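You operate a simulated robot arm through the tools that you are given. There is no shell and no other tool. Be economical: measure what you need, move in short steps, check, and stop when the job is done.

You run a simulated robot arm. Do the job below in one go: nothing can be reset, and whatever is moved stays where it is left.

TASK
Take the green stopper from the wardrobe side of the bed and leave it in the white bowl. Then stack the cedar block labelled "size 1" from the wardrobe side of the bed on top of the cedar block marked "size 8".
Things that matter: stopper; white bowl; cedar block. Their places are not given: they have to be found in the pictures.

The check looks at the end state, three seconds after you hand in, the way a careful person would. Anything else that was tipped, shoved, dropped, spilled or broken makes it a failure. A push-on lid holds only when it is set on centred and level and pressed home; a screw cap is set on level and turned clockwise until tight.

THE ROBOT
A 7-joint arm with a two-finger parallel gripper, fixed in place. Base frame: the origin is at the foot of the arm, x ahead of it, y to its left, z up; the work surface is at about z = 0. Units: m, degrees, N and s.
With the tool pointing down near the work surface it reaches from about 0.24 to 0.62 m from the base axis. Its first joint turns from -66.0 to 66.0 degrees. Payload 2.6 kg.
Tool frame: the origin (TCP) lies between the finger pads and is the grasp point; the fingertips stand 0.03 m ahead of it; z points along the fingers, y is the line along which they close. Largest opening 0.094 m; finger width 0.028, thickness 0.01; the body of the gripper, 0.05 by 0.096 m, starts 0.055 m behind the TCP.
Orientation is that of the tool frame in the base frame, as [roll, pitch, yaw] about the fixed x, y, z axes, in that order (R = Rz(yaw) Ry(pitch) Rx(roll)). With the fingers straight down and closing along the base's y, the tool's x points along the base's -x, its y along +y and its z along -z.

THE INTERFACE
- The arm moves only by the tool apply_moves. Its arguments are lists of equal length, an entry for each row: "xyz": the shift along the tool's x, y, z in units of 150 mm (1.0 is 150 mm), a list of three; "rotation": the turn, a rotation vector about the tool's x, y, z in units of 45 degrees (1.0 is 45 degrees), a list of three; "grip": the closure, from 0 (fully open) to 1 (shut). In form: {"xyz": [[dx, dy, dz], ...], "rotation": [[ax, ay, az], ...], "grip": [grip, ...]}. A call has 1 to 8 rows; each row is the pose to reach, as a shift and turn from the pose commanded when the call began, along the tool's axes at that moment. A call with a number of a shift or a turn outside -1 to 1 is refused whole. Rows are played at 5 a second. More than 0.05 m and 8.6 degrees between two rows, or a gripper value outside its range, and nothing of the call is played. Where a pose cannot be reached the arm comes as near as it can. A force on the tool above 40 N (or 10 N above the force at the start of the call, whichever is more), or a blocked arm, ends the call early, and 0.2 s more pass. The fingers move at their own pace (about 0.072 m/s each) and stop on an object; they squeeze with about 43 N. The grip force told is the motor's: it shows also when the fingers shut on nothing. Time passes only in rows, and 0.2 s behind the last, so rows that repeat a pose let the fingers close. It gives the time, the measured TCP pose, the force on the tool (base axes), the opening and the grip force at its end, in the units of the frame above (readings bear some noise), and new pictures: "views" is both (left out), scene, wrist or none.
- Cameras (640 x 400 px; columns grow to the right, rows downward): "scene" is fixed at [0.0537, 0.4583, 0.5553]; the picture's right is [-0.63, -0.77, 0.00], its down [-0.59, 0.49, -0.64] and it looks along [0.50, -0.41, -0.77] (base axes); focal length 307 px, centre (320, 200). "wrist" rides on the gripper at [-0.037, 0, -0.058] in the tool frame; the picture's right is [0.00, -1.00, 0.00], its down [0.97, 0.00, -0.24] and it looks along [0.24, 0.00, 0.97] (tool axes); focal length 218 px, centre (320, 200).
- probe_pixels(camera, pixels): for up to 12 pixels [column, row] of the newest picture of that camera ("zoom" is the newest enlarged one), the place [x, y, z] in the base frame of the surface seen there, good to about 0.002 m, but the place of the scene camera against the robot may be out by one fixed shift of up to 0.025 m in any direction. The clock stands still meanwhile.
- zoom(camera, box): a new picture of the part [left, top, right, bottom] of that camera's present view, enlarged. The clock stands still meanwhile.
- hand_in(): hands the job in; it is judged then, once.

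Go step by step. Measure first, check grasps and placings, and put right what went wrong. The budget is 80 turns and 120 pictures, counting those below and the enlarged ones. Unless the task says otherwise, let go and move clear before handing in, and close with one line.

The tools are called after ">>>" by a JSON object that holds its "fn" and its "kwargs". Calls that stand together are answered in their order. apply_moves: Moves the arm, as the interface text tells. Its arguments: {"type":"object","properties":{"xyz":{"type":"array","items":{"type":"array","items":{"type":"number"}}},"rotation":{"type":"array","items":{"type":"array","items":{"type":"number"}}},"grip":{"type":"array","items":{"type":"number"}},"views":{"type":"string","enum":["both","scene","wrist","none"]}},"required":["xyz","rotation","grip"]} The other tools are called the same way: probe_pixels (camera, pixels) gives the place of the surface under pixels of a picture; zoom (camera, box) takes an enlarged picture of a part of a camera's view; hand_in () hands the job in.

At the start:

```text
clock: 0.0
eef_pos: [0.3262, 0.0608, 0.2302]
tool_rot: [-179.9, 0.0, 179.9]
wrist_force: [-0.1, -0.8, 0.8]
width: 0.0942
finger_force: 0.0
```

scene: 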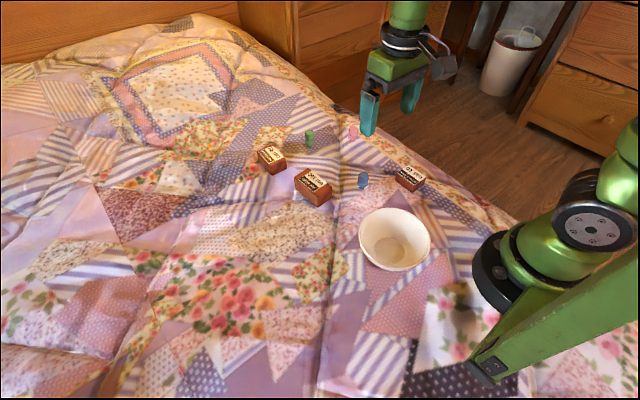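
wrist: 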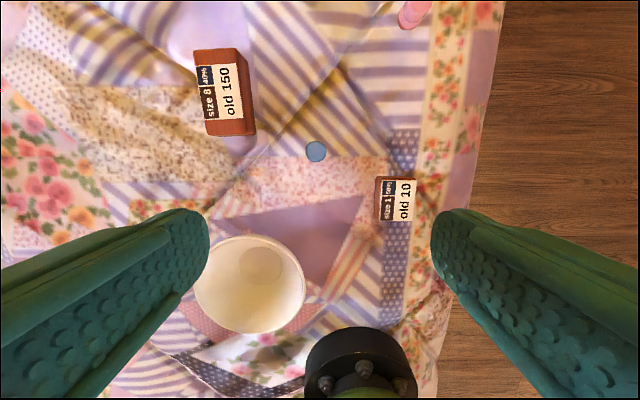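

The scene shows three blocks near (271,159), (313,186), (410,178) and a green stopper near (309,137). I zoom to read the labels.

>>> {"fn": "zoom", "kwargs": {"camera": "scene", "box": [240, 110, 440, 235]}}

>>> {"fn": "probe_pixels", "kwargs": {"camera": "wrist", "pixels": [[250, 262], [250, 240], [225, 95], [396, 200], [316, 151], [303, 290], [195, 285], [250, 330], [340, 200], [150, 150], [384, 200], [410, 200]]}}

>>> {"fn": "probe_pixels", "kwargs": {"camera": "scene", "pixels": [[309, 134], [309, 144], [266, 154], [313, 177], [411, 173], [362, 176], [352, 130], [395, 240], [271, 159], [300, 150], [362, 240], [430, 240]]}}

```text
3.20 times, centred on (340, 172) of scene
```

zoom: 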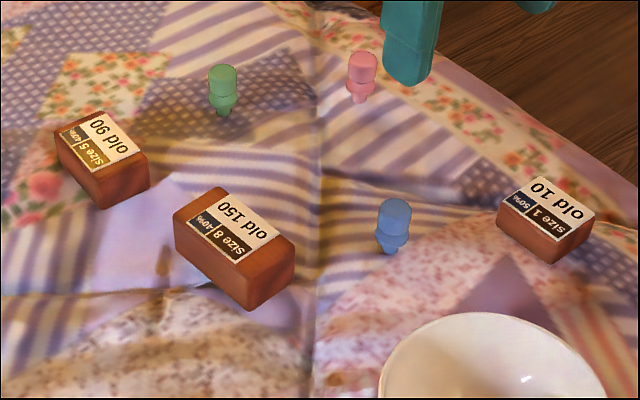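

```text
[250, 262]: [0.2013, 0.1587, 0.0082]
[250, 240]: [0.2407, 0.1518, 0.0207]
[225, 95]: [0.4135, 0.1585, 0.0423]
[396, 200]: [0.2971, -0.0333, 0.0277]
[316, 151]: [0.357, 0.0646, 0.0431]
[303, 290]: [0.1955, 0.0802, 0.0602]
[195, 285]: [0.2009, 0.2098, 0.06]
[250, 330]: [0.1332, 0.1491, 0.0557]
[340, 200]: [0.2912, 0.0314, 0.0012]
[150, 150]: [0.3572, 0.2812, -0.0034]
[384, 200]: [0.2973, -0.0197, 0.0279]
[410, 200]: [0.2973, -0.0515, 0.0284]
```

```text
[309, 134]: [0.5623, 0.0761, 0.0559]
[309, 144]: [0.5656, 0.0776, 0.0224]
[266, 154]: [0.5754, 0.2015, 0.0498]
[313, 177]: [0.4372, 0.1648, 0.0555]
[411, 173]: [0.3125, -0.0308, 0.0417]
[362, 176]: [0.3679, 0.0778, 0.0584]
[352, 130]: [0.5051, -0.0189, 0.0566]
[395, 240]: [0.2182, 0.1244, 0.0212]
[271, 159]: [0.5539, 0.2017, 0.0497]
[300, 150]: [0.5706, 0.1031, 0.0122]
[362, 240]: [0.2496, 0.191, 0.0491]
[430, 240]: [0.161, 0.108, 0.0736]
```

Labels are clear: size 1 is at the right, size 8 at the middle, and the green stopper is near (0.55, 0.066) after the scene shift. I move over toward the stopper to see it by wrist camera.

>>> {"fn": "apply_moves", "kwargs": {"xyz": [[-0.25, 0, 0], [-0.5, 0, 0], [-0.75, 0, 0], [-1, 0, 0], [-1, 0, 0]], "rotation": [[0, 0, 0], [0, 0, 0], [0, 0, 0], [0, 0, 0], [0, 0, 0]], "grip": [0, 0, 0, 0, 0], "views": "wrist"}}

```text
clock: 1.2
eef_pos: [0.4743, 0.0596, 0.2294]
tool_rot: [-180.0, 0.0, 180.0]
wrist_force: [-0.1, -0.8, 0.6]
width: 0.0941
finger_force: 0.0
```

wrist: 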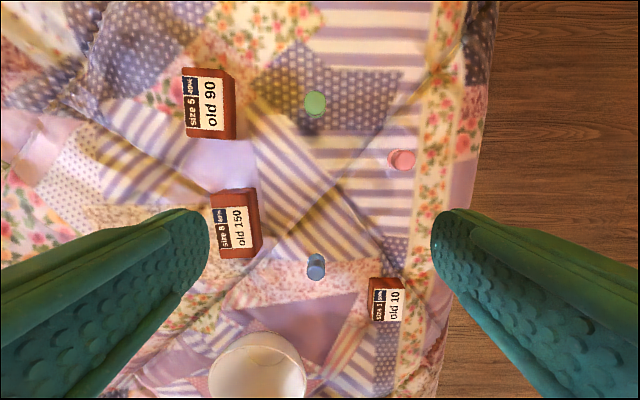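

>>> {"fn": "probe_pixels", "kwargs": {"camera": "wrist", "pixels": [[315, 102], [306, 103], [325, 103], [315, 93], [315, 112], [335, 110], [290, 110], [350, 90]]}}

>>> {"fn": "zoom", "kwargs": {"camera": "wrist", "box": [170, 50, 430, 212]}}

```text
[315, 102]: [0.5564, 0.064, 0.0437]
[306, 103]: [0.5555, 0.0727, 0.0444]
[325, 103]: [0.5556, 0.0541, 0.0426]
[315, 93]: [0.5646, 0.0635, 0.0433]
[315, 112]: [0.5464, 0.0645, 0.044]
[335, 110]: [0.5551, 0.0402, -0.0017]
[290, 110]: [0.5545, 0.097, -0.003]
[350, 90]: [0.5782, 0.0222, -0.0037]
```

```text
2.46 times, centred on (300, 131) of wrist
```

zoom: 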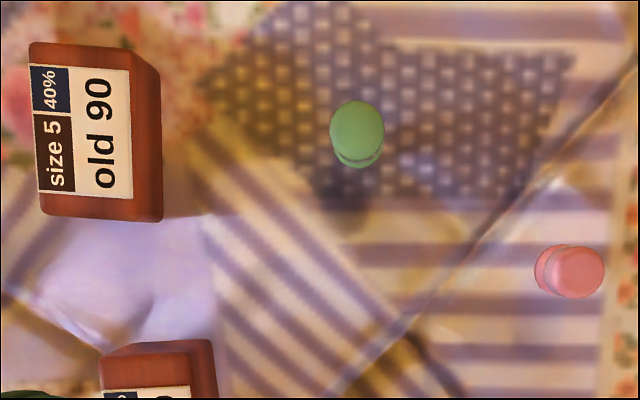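

The green stopper's top is at (0.5555, 0.0637, 0.0435), about 22 mm wide. I move over it and partly down.

>>> {"fn": "apply_moves", "kwargs": {"xyz": [[-0.27, 0.014, 0], [-0.541, 0.029, 0.1], [-0.541, 0.029, 0.4], [-0.541, 0.029, 0.7], [-0.541, 0.029, 0.7]], "rotation": [[0, 0, 0], [0, 0, 0], [0, 0, 0], [0, 0, 0], [0, 0, 0]], "grip": [0.3, 0.3, 0.3, 0.3, 0.3], "views": "wrist"}}

```text
clock: 2.4
eef_pos: [0.5574, 0.0643, 0.1237]
tool_rot: [180.0, 0.0, -180.0]
wrist_force: [-0.4, -0.3, -0.2]
width: 0.066
finger_force: 0.1
```

wrist: 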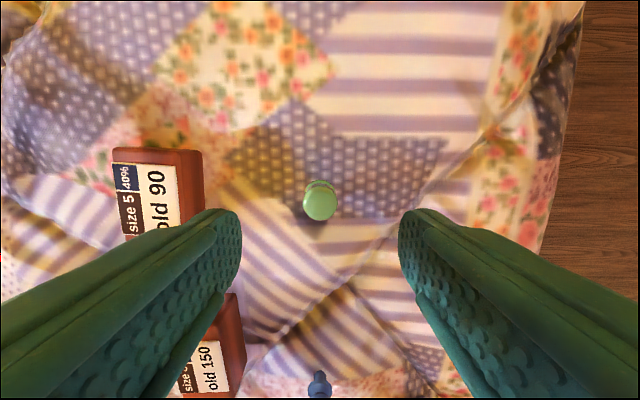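

Centred over the stopper at (320,201), fingers clear of the size 5 block. I descend and close.

>>> {"fn": "apply_moves", "kwargs": {"xyz": [[0.01, 0, 0.2], [0.01, 0, 0.4], [0.01, 0, 0.58], [0.01, 0, 0.58], [0.01, 0, 0.58], [0.01, 0, 0.58], [0.01, 0, 0.58]], "rotation": [[0, 0, 0], [0, 0, 0], [0, 0, 0], [0, 0, 0], [0, 0, 0], [0, 0, 0], [0, 0, 0]], "grip": [0.3, 0.3, 0.3, 0.3, 1, 1, 1], "views": "both"}}

```text
clock: 4.0
eef_pos: [0.5562, 0.0651, 0.0395]
tool_rot: [-179.9, -0.1, 180.0]
wrist_force: [0.0, -0.1, -0.7]
width: 0.0232
finger_force: 42.8
```

scene: 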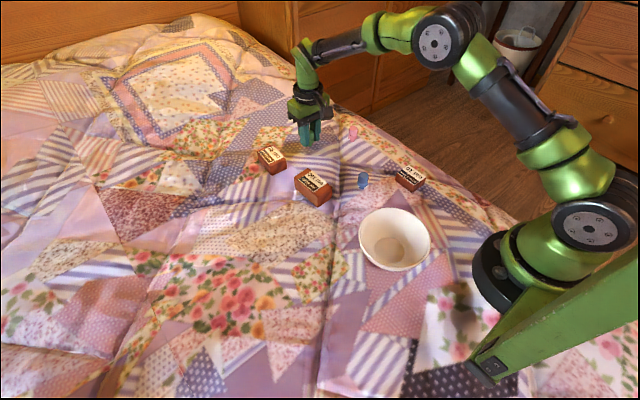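
wrist: 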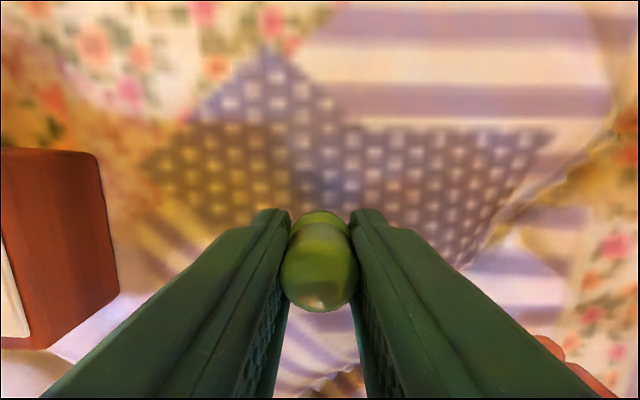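

Gripped at 23 mm. I lift and carry it back toward the bowl.

>>> {"fn": "apply_moves", "kwargs": {"xyz": [[0, 0, -0.3], [0, 0, -0.6], [0, 0, -0.9], [0.3, 0, -0.9], [0.6, 0.05, -0.9], [0.8, 0.1, -0.9], [1, 0.15, -0.9]], "rotation": [[0, 0, 0], [0, 0, 0], [0, 0, 0], [0, 0, 0], [0, 0, 0], [0, 0, 0], [0, 0, 0]], "grip": [1, 1, 1, 1, 1, 1, 1], "views": "none"}}

>>> {"fn": "apply_moves", "kwargs": {"xyz": [[0.25, 0.1, 0], [0.5, 0.2, 0], [0.7, 0.3, 0], [0.85, 0.37, 0], [0.85, 0.37, 0]], "rotation": [[0, 0, 0], [0, 0, 0], [0, 0, 0], [0, 0, 0], [0, 0, 0]], "grip": [1, 1, 1, 1, 1], "views": "both"}}

```text
clock: 5.6
eef_pos: [0.405, 0.089, 0.172]
tool_rot: [-179.9, 0.0, 179.9]
wrist_force: [0.0, 0.3, 0.0]
width: 0.0231
finger_force: 42.3
```

```text
clock: 6.8
eef_pos: [0.2779, 0.1435, 0.1732]
tool_rot: [-180.0, 0.0, 180.0]
wrist_force: [-0.6, 1.2, 0.8]
width: 0.0233
finger_force: 43.1
```

scene: 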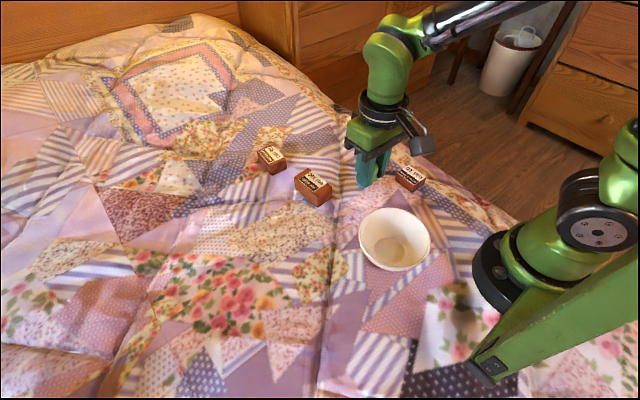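
wrist: 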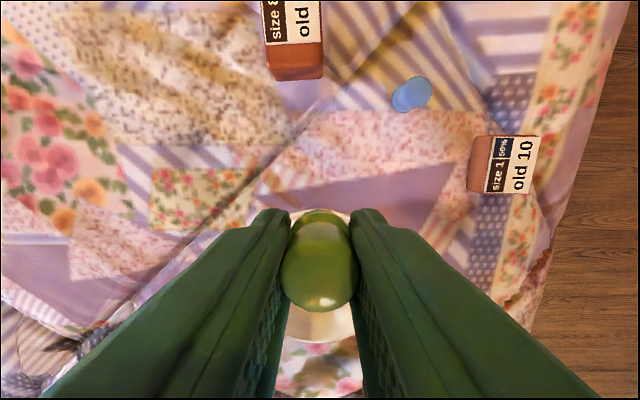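

I need the bowl rim more accurately, so I probe its edges in the scene and wrist pictures, with the size 8/size 1 tops for the camera shift.

>>> {"fn": "probe_pixels", "kwargs": {"camera": "wrist", "pixels": [[300, 212], [345, 213], [320, 340], [295, 320], [320, 325], [540, 165], [488, 140], [485, 190]]}}

>>> {"fn": "probe_pixels", "kwargs": {"camera": "scene", "pixels": [[361, 232], [380, 209], [400, 209], [428, 232], [430, 245], [388, 250], [395, 271], [362, 245], [413, 214], [370, 215], [402, 166], [426, 178]]}}

>>> {"fn": "zoom", "kwargs": {"camera": "scene", "box": [340, 150, 452, 285]}}

```text
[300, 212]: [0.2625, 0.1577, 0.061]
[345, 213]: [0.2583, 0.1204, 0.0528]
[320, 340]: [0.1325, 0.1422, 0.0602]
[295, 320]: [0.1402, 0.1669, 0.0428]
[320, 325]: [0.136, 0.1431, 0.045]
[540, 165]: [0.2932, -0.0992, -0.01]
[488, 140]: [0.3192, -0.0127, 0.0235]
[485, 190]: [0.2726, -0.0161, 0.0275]
```

```text
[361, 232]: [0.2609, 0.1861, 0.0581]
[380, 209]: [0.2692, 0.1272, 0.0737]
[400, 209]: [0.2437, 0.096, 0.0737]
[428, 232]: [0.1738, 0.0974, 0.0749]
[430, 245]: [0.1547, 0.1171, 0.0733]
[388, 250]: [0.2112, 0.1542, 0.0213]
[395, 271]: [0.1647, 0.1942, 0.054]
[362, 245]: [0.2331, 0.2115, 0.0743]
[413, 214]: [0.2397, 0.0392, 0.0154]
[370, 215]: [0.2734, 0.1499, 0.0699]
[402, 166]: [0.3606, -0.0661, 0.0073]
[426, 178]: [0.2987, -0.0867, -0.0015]
```

```text
2.96 times, centred on (396, 218) of scene
```

zoom: 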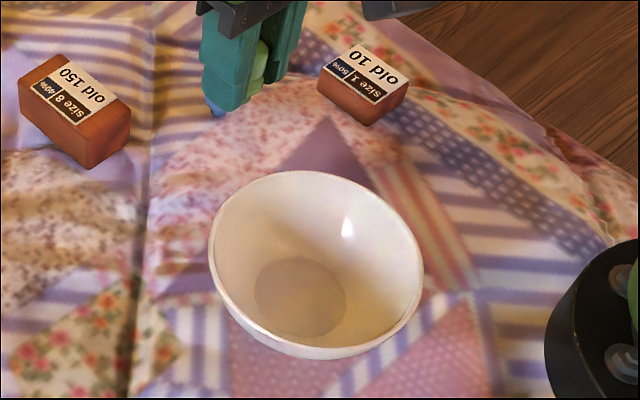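

The rim centre is at about (0.198, 0.145) with rim height 0.06 and floor about 0.008. I move over it, then lower.

>>> {"fn": "apply_moves", "kwargs": {"xyz": [[0.17, 0.01, 0], [0.34, 0.01, 0], [0.49, 0.01, 0], [0.49, 0.01, 0.25], [0.49, 0.01, 0.5], [0.49, 0.01, 0.5]], "rotation": [[0, 0, 0], [0, 0, 0], [0, 0, 0], [0, 0, 0], [0, 0, 0], [0, 0, 0]], "grip": [1, 1, 1, 1, 1, 1], "views": "both"}}

```text
clock: 8.2
eef_pos: [0.2031, 0.143, 0.0977]
tool_rot: [180.0, 0.0, 179.9]
wrist_force: [1.1, 0.4, -1.0]
width: 0.0233
finger_force: 43.2
```

scene: 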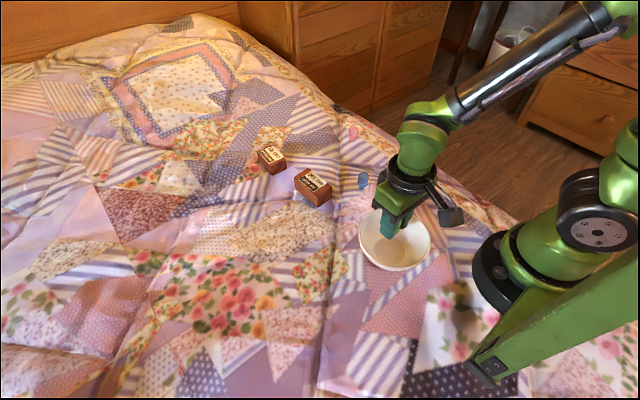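
wrist: 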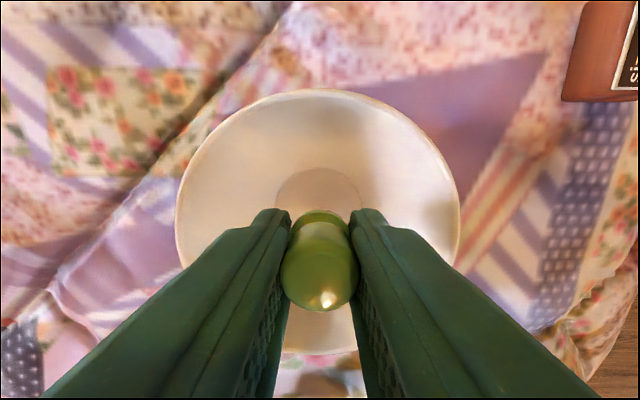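

Stopper is centred over the bowl floor at (320,190). I lower 40 mm, open slightly, and rise straight out.

>>> {"fn": "apply_moves", "kwargs": {"xyz": [[0, 0, 0.14], [0, 0, 0.27], [0, 0, 0.27], [0, 0, 0.27], [0, 0, 0.27], [0, 0, -0.05], [0, 0, -0.35], [0, 0, -0.65]], "rotation": [[0, 0, 0], [0, 0, 0], [0, 0, 0], [0, 0, 0], [0, 0, 0], [0, 0, 0], [0, 0, 0], [0, 0, 0]], "grip": [1, 1, 1, 0.58, 0.58, 0.58, 0.58, 0.58], "views": "both"}}

```text
clock: 10.0
eef_pos: [0.2039, 0.1444, 0.1956]
tool_rot: [-179.9, 0.0, -180.0]
wrist_force: [0.1, 0.7, -0.3]
width: 0.0395
finger_force: 0.1
```

scene: 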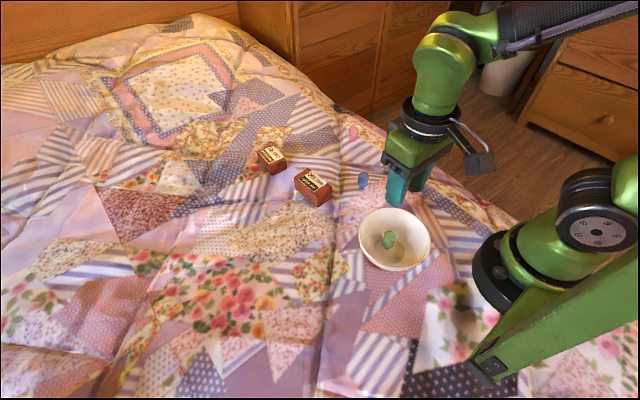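
wrist: 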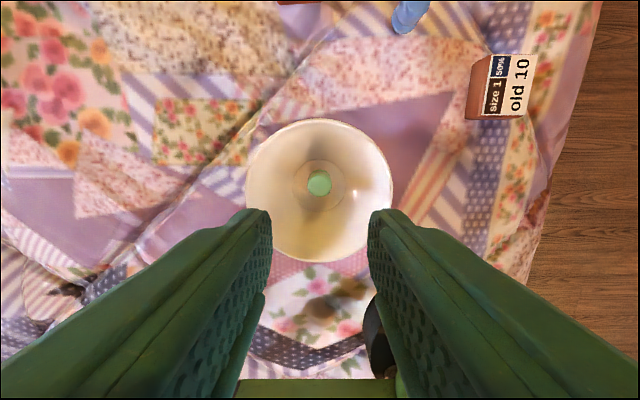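

The stopper rests in the bowl at (320,183). Next I move over the size 1 block near (0.297, -0.033).

>>> {"fn": "apply_moves", "kwargs": {"xyz": [[-0.15, -0.25, 0], [-0.3, -0.5, 0], [-0.4, -0.75, 0], [-0.5, -1, 0]], "rotation": [[0, 0, 0], [0, 0, 0], [0, 0, 0], [0, 0, 0]], "grip": [0.2, 0, 0, 0], "views": "none"}}

>>> {"fn": "apply_moves", "kwargs": {"xyz": [[0, -0.18, 0], [0, -0.18, 0]], "rotation": [[0, 0, 0], [0, 0, 0]], "grip": [0, 0], "views": "wrist"}}

>>> {"fn": "zoom", "kwargs": {"camera": "wrist", "box": [240, 100, 400, 200]}}

```text
clock: 11.0
eef_pos: [0.2797, -0.0068, 0.1968]
tool_rot: [179.9, -0.1, -180.0]
wrist_force: [0.8, 0.8, 1.1]
width: 0.094
finger_force: 0.1
```

```text
clock: 11.6
eef_pos: [0.2779, -0.0323, 0.1964]
tool_rot: [180.0, 0.0, 180.0]
wrist_force: [-0.9, 0.1, -1.3]
width: 0.0939
finger_force: 0.1
```

wrist: 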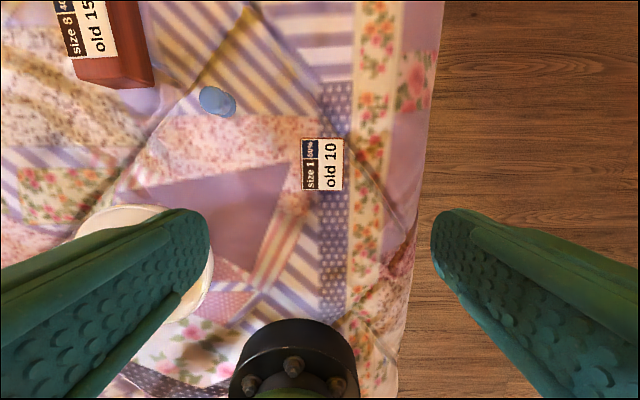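

```text
4.00 times, centred on (320, 150) of wrist
```

zoom: 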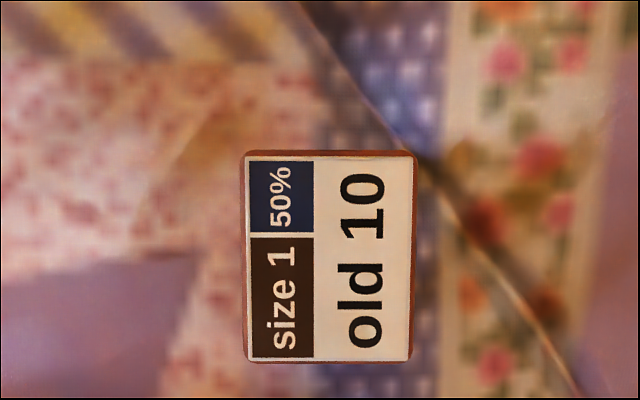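

The size 1 block is nearly square to the tool axes. I probe its top edges and the bed on either side.

>>> {"fn": "probe_pixels", "kwargs": {"camera": "zoom", "pixels": [[246, 165], [250, 350], [411, 165], [408, 350], [330, 156], [330, 355], [330, 250], [200, 260], [450, 260], [150, 260], [520, 260], [247, 260]]}}

>>> {"fn": "probe_pixels", "kwargs": {"camera": "wrist", "pixels": [[95, 40], [118, 50], [217, 102], [70, 55], [150, 80]]}}

```text
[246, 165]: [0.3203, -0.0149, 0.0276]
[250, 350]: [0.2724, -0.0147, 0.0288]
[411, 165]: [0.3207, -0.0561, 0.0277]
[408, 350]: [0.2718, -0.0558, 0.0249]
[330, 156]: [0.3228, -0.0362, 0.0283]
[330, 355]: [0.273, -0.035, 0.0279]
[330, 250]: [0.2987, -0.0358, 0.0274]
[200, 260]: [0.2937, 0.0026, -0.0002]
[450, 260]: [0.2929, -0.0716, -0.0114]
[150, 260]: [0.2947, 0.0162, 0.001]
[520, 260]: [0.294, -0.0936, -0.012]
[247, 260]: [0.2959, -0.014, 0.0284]
```

```text
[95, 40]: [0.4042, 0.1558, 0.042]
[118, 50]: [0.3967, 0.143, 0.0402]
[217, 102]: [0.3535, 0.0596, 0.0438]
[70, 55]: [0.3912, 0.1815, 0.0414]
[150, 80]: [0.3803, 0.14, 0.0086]
```

Block 1: centre (0.297, -0.035), top z 0.028, 53 by 43 mm. I align and descend in two stages, then close across y.

>>> {"fn": "apply_moves", "kwargs": {"xyz": [[-0.125, -0.02, 0.1], [-0.125, -0.02, 0.4], [-0.125, -0.02, 0.65], [-0.125, -0.02, 0.65]], "rotation": [[0, 0, 0], [0, 0, 0], [0, 0, 0], [0, 0, 0]], "grip": [0.15, 0.15, 0.15, 0.15], "views": "wrist"}}

```text
clock: 12.6
eef_pos: [0.2976, -0.035, 0.0983]
tool_rot: [-180.0, 0.1, 180.0]
wrist_force: [-0.3, -0.3, 0.3]
width: 0.0797
finger_force: 0.2
```

wrist: 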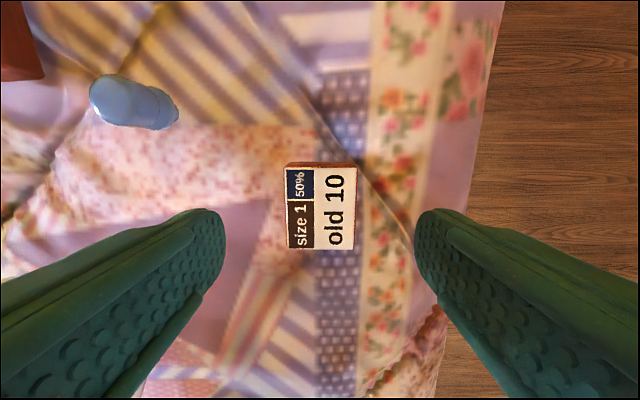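

Aligned, and the blue stopper is clear. Descend and grip.

>>> {"fn": "apply_moves", "kwargs": {"xyz": [[0, 0, 0.2], [0, 0, 0.41], [0, 0, 0.41], [0, 0, 0.41], [0, 0, 0.41], [0, 0, 0.41]], "rotation": [[0, 0, 0], [0, 0, 0], [0, 0, 0], [0, 0, 0], [0, 0, 0], [0, 0, 0]], "grip": [0.15, 0.15, 0.15, 1, 1, 1], "views": "wrist"}}

```text
clock: 14.0
eef_pos: [0.2978, -0.0365, 0.0368]
tool_rot: [180.0, 0.0, -180.0]
wrist_force: [-0.4, 0.3, -0.2]
width: 0.0446
finger_force: 42.7
```

wrist: 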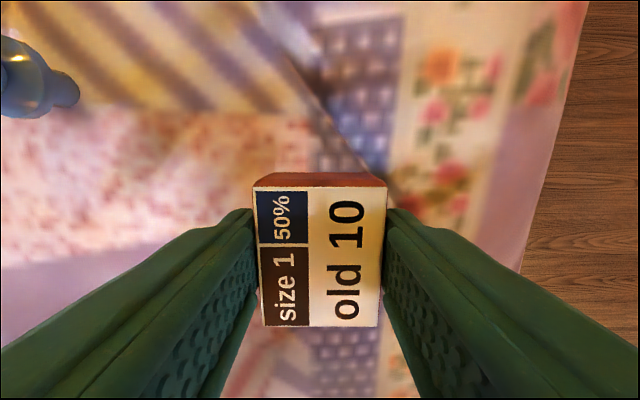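

Gripped at 44.6 mm. I lift, move left toward size 8, and look.

>>> {"fn": "apply_moves", "kwargs": {"xyz": [[0, 0, -0.3], [0, 0, -0.6], [0, 0, -0.9], [0, 0.3, -0.98], [0, 0.6, -0.98], [0, 0.85, -0.98], [-0.1, 1, -0.98], [-0.1, 1, -0.98]], "rotation": [[0, 0, 0], [0, 0, 0], [0, 0, 0], [0, 0, 0], [0, 0, 0], [0, 0, 0], [0, 0, 0], [0, 0, 0]], "grip": [1, 1, 1, 1, 1, 1, 1, 1], "views": "wrist"}}

>>> {"fn": "zoom", "kwargs": {"camera": "wrist", "box": [180, 20, 340, 120]}}

```text
clock: 15.8
eef_pos: [0.3136, 0.1144, 0.1842]
tool_rot: [-180.0, -0.1, 180.0]
wrist_force: [0.1, -0.5, -0.5]
width: 0.0445
finger_force: 42.7
```

wrist: 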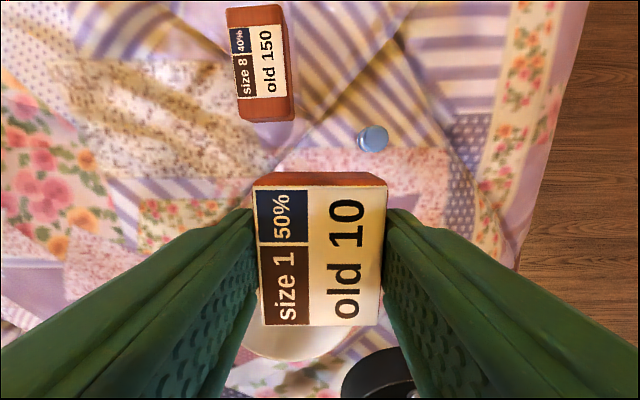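

```text
4.00 times, centred on (260, 70) of wrist
```

zoom: 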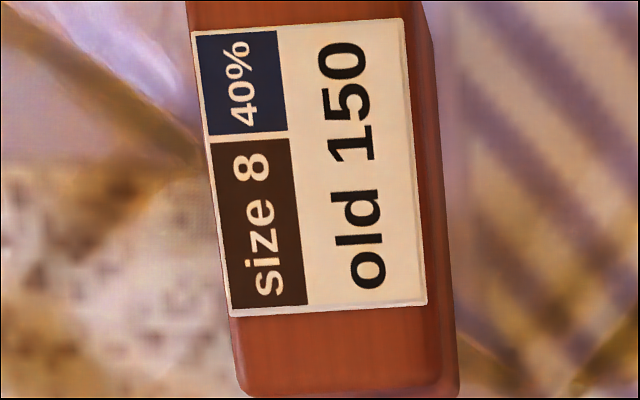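

Size 8 is visible at (260,65). I probe its top face points for centre, height and tilt.

>>> {"fn": "probe_pixels", "kwargs": {"camera": "wrist", "pixels": [[229, 13], [241, 113], [288, 112], [280, 10], [260, 65], [232, 40], [237, 85], [284, 50], [260, 9], [265, 114]]}}

>>> {"fn": "probe_pixels", "kwargs": {"camera": "wrist", "pixels": [[320, 320], [320, 195], [262, 260], [380, 260], [320, 178], [265, 192], [378, 192], [267, 320], [375, 320]]}}

```text
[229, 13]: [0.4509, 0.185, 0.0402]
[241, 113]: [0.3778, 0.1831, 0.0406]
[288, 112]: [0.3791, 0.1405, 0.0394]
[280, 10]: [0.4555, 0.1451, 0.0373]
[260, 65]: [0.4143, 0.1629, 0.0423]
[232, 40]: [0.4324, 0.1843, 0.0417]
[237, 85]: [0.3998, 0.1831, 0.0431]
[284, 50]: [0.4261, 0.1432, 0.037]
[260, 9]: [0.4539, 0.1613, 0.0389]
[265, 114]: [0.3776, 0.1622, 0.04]
```

```text
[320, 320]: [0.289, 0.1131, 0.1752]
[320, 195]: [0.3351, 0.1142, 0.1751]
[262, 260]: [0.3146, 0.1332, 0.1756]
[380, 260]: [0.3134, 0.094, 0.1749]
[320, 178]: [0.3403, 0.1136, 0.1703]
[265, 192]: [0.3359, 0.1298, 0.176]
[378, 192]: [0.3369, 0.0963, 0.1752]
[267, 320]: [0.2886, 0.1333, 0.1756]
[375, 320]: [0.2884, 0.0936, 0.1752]
```

Size 8's top centre is at (0.416, 0.164, 0.042), yaw within 2°. I move block 1 above it and partly down.

>>> {"fn": "apply_moves", "kwargs": {"xyz": [[-0.25, 0.12, 0], [-0.5, 0.24, 0], [-0.69, 0.331, 0], [-0.69, 0.331, 0.25], [-0.69, 0.331, 0.5], [-0.69, 0.331, 0.5]], "rotation": [[0, 0, 0], [0, 0, 0], [0, 0, 0], [0, 0, 0], [0, 0, 0], [0, 0, 0]], "grip": [1, 1, 1, 1, 1, 1], "views": "both"}}

>>> {"fn": "zoom", "kwargs": {"camera": "scene", "box": [260, 120, 388, 200]}}

```text
clock: 17.2
eef_pos: [0.4171, 0.1646, 0.1078]
tool_rot: [180.0, -0.1, 180.0]
wrist_force: [0.2, -0.5, -0.3]
width: 0.0446
finger_force: 43.3
```

scene: 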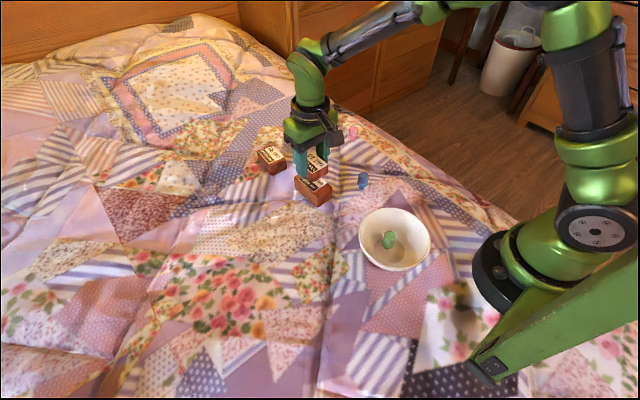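
wrist: 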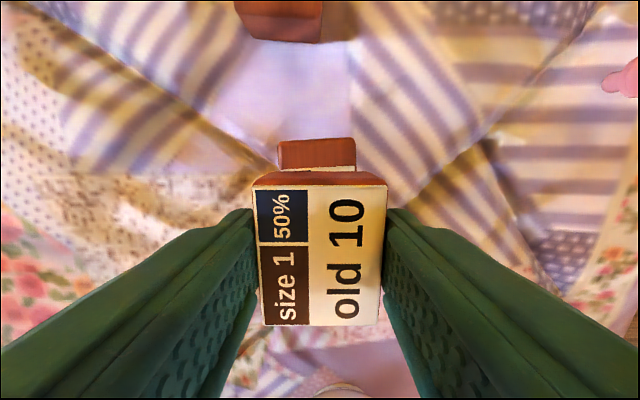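

```text
5.00 times, centred on (324, 160) of scene
```

zoom: 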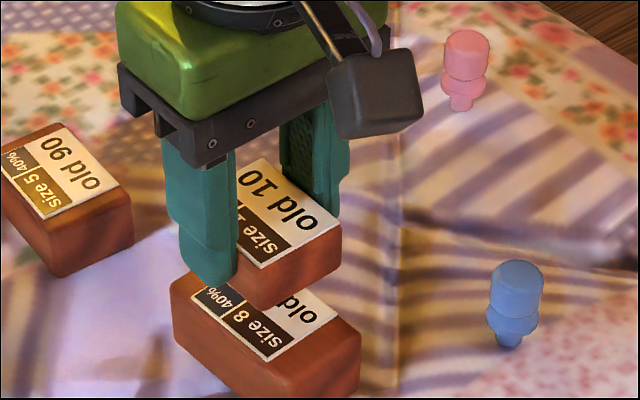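

Block 1 lines up over size 8. I lower in small steps watching the force.

>>> {"fn": "apply_moves", "kwargs": {"xyz": [[0, 0, 0.07], [0, 0, 0.13], [0, 0, 0.145], [0, 0, 0.145]], "rotation": [[0, 0, 0], [0, 0, 0], [0, 0, 0], [0, 0, 0]], "grip": [1, 1, 1, 1], "views": "none"}}

>>> {"fn": "zoom", "kwargs": {"camera": "scene", "box": [276, 140, 356, 210]}}

```text
clock: 18.2
eef_pos: [0.416, 0.1644, 0.0862]
tool_rot: [179.9, 0.0, 179.9]
wrist_force: [0.0, 0.2, -0.8]
width: 0.0445
finger_force: 42.9
```

```text
5.71 times, centred on (316, 175) of scene
```

zoom: 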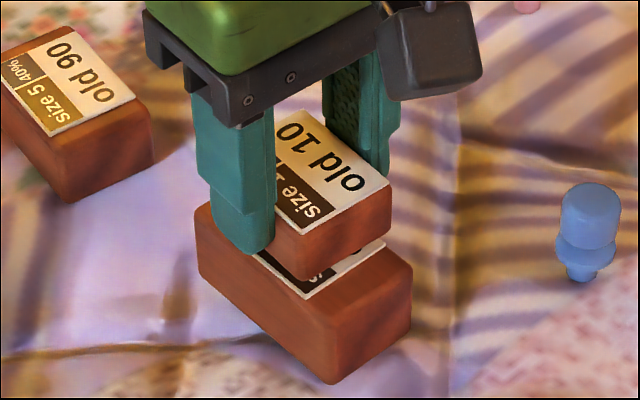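

There is still a gap of several mm. I continue down in 1 mm rows.

>>> {"fn": "apply_moves", "kwargs": {"xyz": [[0, 0, 0.012], [0, 0, 0.02], [0, 0, 0.027], [0, 0, 0.033], [0, 0, 0.033]], "rotation": [[0, 0, 0], [0, 0, 0], [0, 0, 0], [0, 0, 0], [0, 0, 0]], "grip": [1, 1, 1, 1, 1], "views": "none"}}

>>> {"fn": "zoom", "kwargs": {"camera": "scene", "box": [276, 140, 356, 210]}}

```text
clock: 19.4
eef_pos: [0.4146, 0.1643, 0.0808]
tool_rot: [-180.0, 0.0, 180.0]
wrist_force: [-0.7, -0.7, -0.1]
width: 0.0444
finger_force: 42.9
```

```text
5.71 times, centred on (316, 175) of scene
```

zoom: 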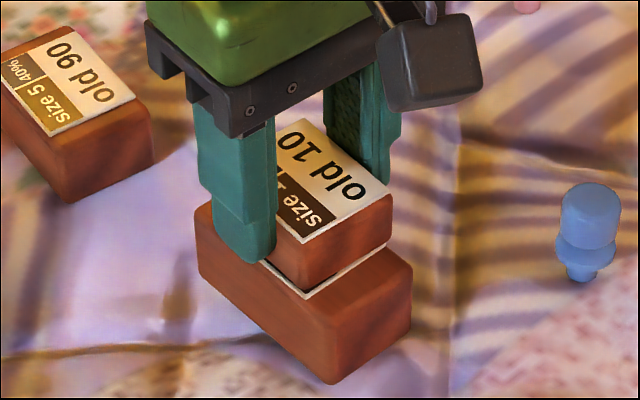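

The gap is now about 2–3 mm with no contact force. Continue down 2 mm.

>>> {"fn": "apply_moves", "kwargs": {"xyz": [[0, 0, 0.006], [0, 0, 0.013], [0, 0, 0.013]], "rotation": [[0, 0, 0], [0, 0, 0], [0, 0, 0]], "grip": [1, 1, 1], "views": "none"}}

>>> {"fn": "zoom", "kwargs": {"camera": "scene", "box": [296, 150, 346, 190]}}

```text
clock: 20.2
eef_pos: [0.4149, 0.1646, 0.0799]
tool_rot: [180.0, 0.0, -180.0]
wrist_force: [-0.5, -0.1, -0.2]
width: 0.0444
finger_force: 42.9
```

```text
10.00 times, centred on (321, 170) of scene
```

zoom: 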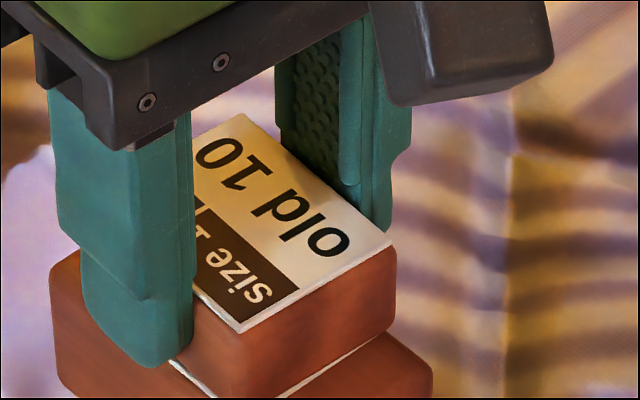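

Nearly touching, still no force. Another 2 mm.

>>> {"fn": "apply_moves", "kwargs": {"xyz": [[0, 0, 0.005], [0, 0, 0.01], [0, 0, 0.014], [0, 0, 0.014]], "rotation": [[0, 0, 0], [0, 0, 0], [0, 0, 0], [0, 0, 0]], "grip": [1, 1, 1, 1], "views": "none"}}

>>> {"fn": "zoom", "kwargs": {"camera": "scene", "box": [296, 160, 346, 200]}}

```text
clock: 21.2
eef_pos: [0.4152, 0.1646, 0.0791]
tool_rot: [-180.0, 0.0, 180.0]
wrist_force: [-0.4, 0.1, 0.1]
width: 0.0446
finger_force: 42.8
```

```text
10.00 times, centred on (321, 180) of scene
```

zoom: 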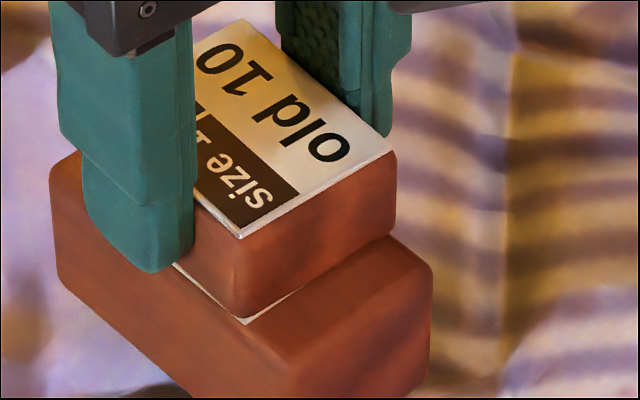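

Gap appears about 1 mm or less. One more small step.

>>> {"fn": "apply_moves", "kwargs": {"xyz": [[0, 0, 0.005], [0, 0, 0.01], [0, 0, 0.01], [0, 0, 0.01]], "rotation": [[0, 0, 0], [0, 0, 0], [0, 0, 0], [0, 0, 0]], "grip": [1, 1, 1, 1], "views": "none"}}

>>> {"fn": "zoom", "kwargs": {"camera": "scene", "box": [296, 160, 346, 200]}}

```text
clock: 22.2
eef_pos: [0.4161, 0.1646, 0.0768]
tool_rot: [-180.0, 0.0, -179.9]
wrist_force: [-0.2, -0.1, -0.4]
width: 0.0444
finger_force: 43.5
```

```text
10.00 times, centred on (321, 180) of scene
```

zoom: 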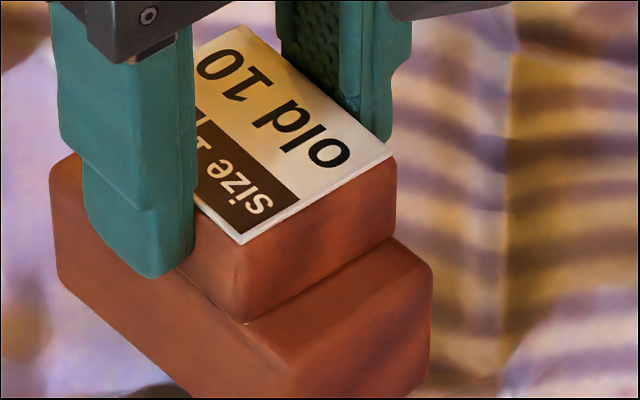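

The gap strip has nearly vanished. One more sub-millimetre step to check for force.

>>> {"fn": "apply_moves", "kwargs": {"xyz": [[0, 0, 0.004], [0, 0, 0.007], [0, 0, 0.007]], "rotation": [[0, 0, 0], [0, 0, 0], [0, 0, 0]], "grip": [1, 1, 1], "views": "none"}}

```text
clock: 23.0
eef_pos: [0.4172, 0.1643, 0.0764]
tool_rot: [-179.9, 0.2, 180.0]
wrist_force: [-1.5, -1.6, 10.5]
width: 0.0445
finger_force: 42.6
```

Contact: 10.5 N upward. I open in place and rise straight up.

>>> {"fn": "apply_moves", "kwargs": {"xyz": [[0, 0, -0.004], [0, 0, -0.004], [0, 0, -0.004], [0, 0, -0.15], [0, 0, -0.4], [0, 0, -0.7], [0, 0, -0.9]], "rotation": [[0, 0, 0], [0, 0, 0], [0, 0, 0], [0, 0, 0], [0, 0, 0], [0, 0, 0], [0, 0, 0]], "grip": [0.25, 0.25, 0.25, 0.25, 0.25, 0.25, 0.25], "views": "both"}}

>>> {"fn": "zoom", "kwargs": {"camera": "scene", "box": [240, 110, 440, 280]}}

```text
clock: 24.6
eef_pos: [0.4156, 0.1644, 0.21]
tool_rot: [180.0, -0.1, 180.0]
wrist_force: [-0.8, 0.8, 0.4]
width: 0.0705
finger_force: 0.0
```

scene: 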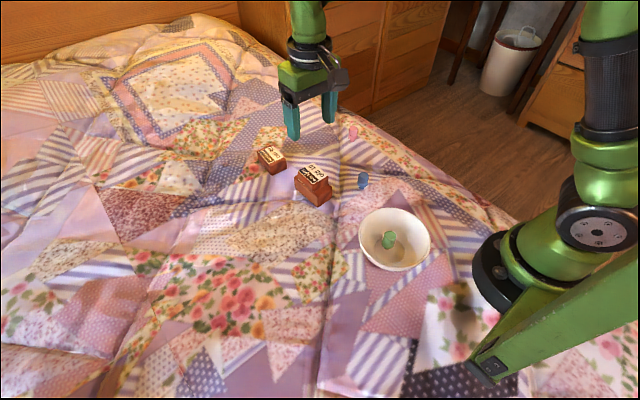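
wrist: 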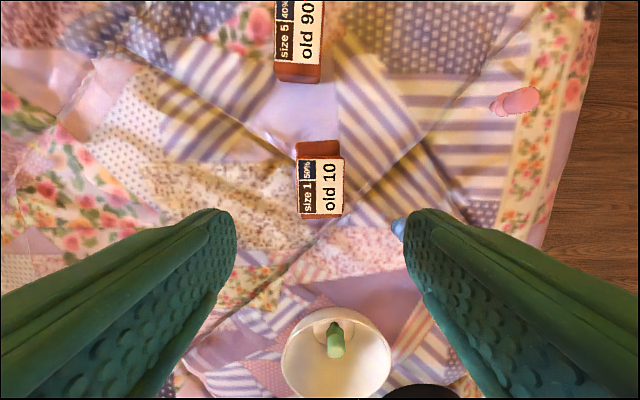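

```text
2.35 times, centred on (340, 195) of scene
```

zoom: 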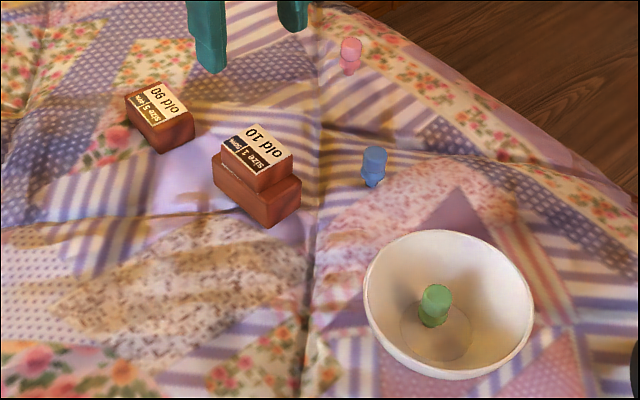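

The pictures show block 1 flat and centred on size 8 at (313,183), and the green stopper in the bowl at (389,240). Nothing else has moved and the gripper is clear, so I hand in.

>>> {"fn": "hand_in", "kwargs": {}}

```text
The job is handed in.
```

The green stopper is in the white bowl, and the size 1 cedar block is stacked on the size 8 block. I let go, moved the gripper clear and handed in.
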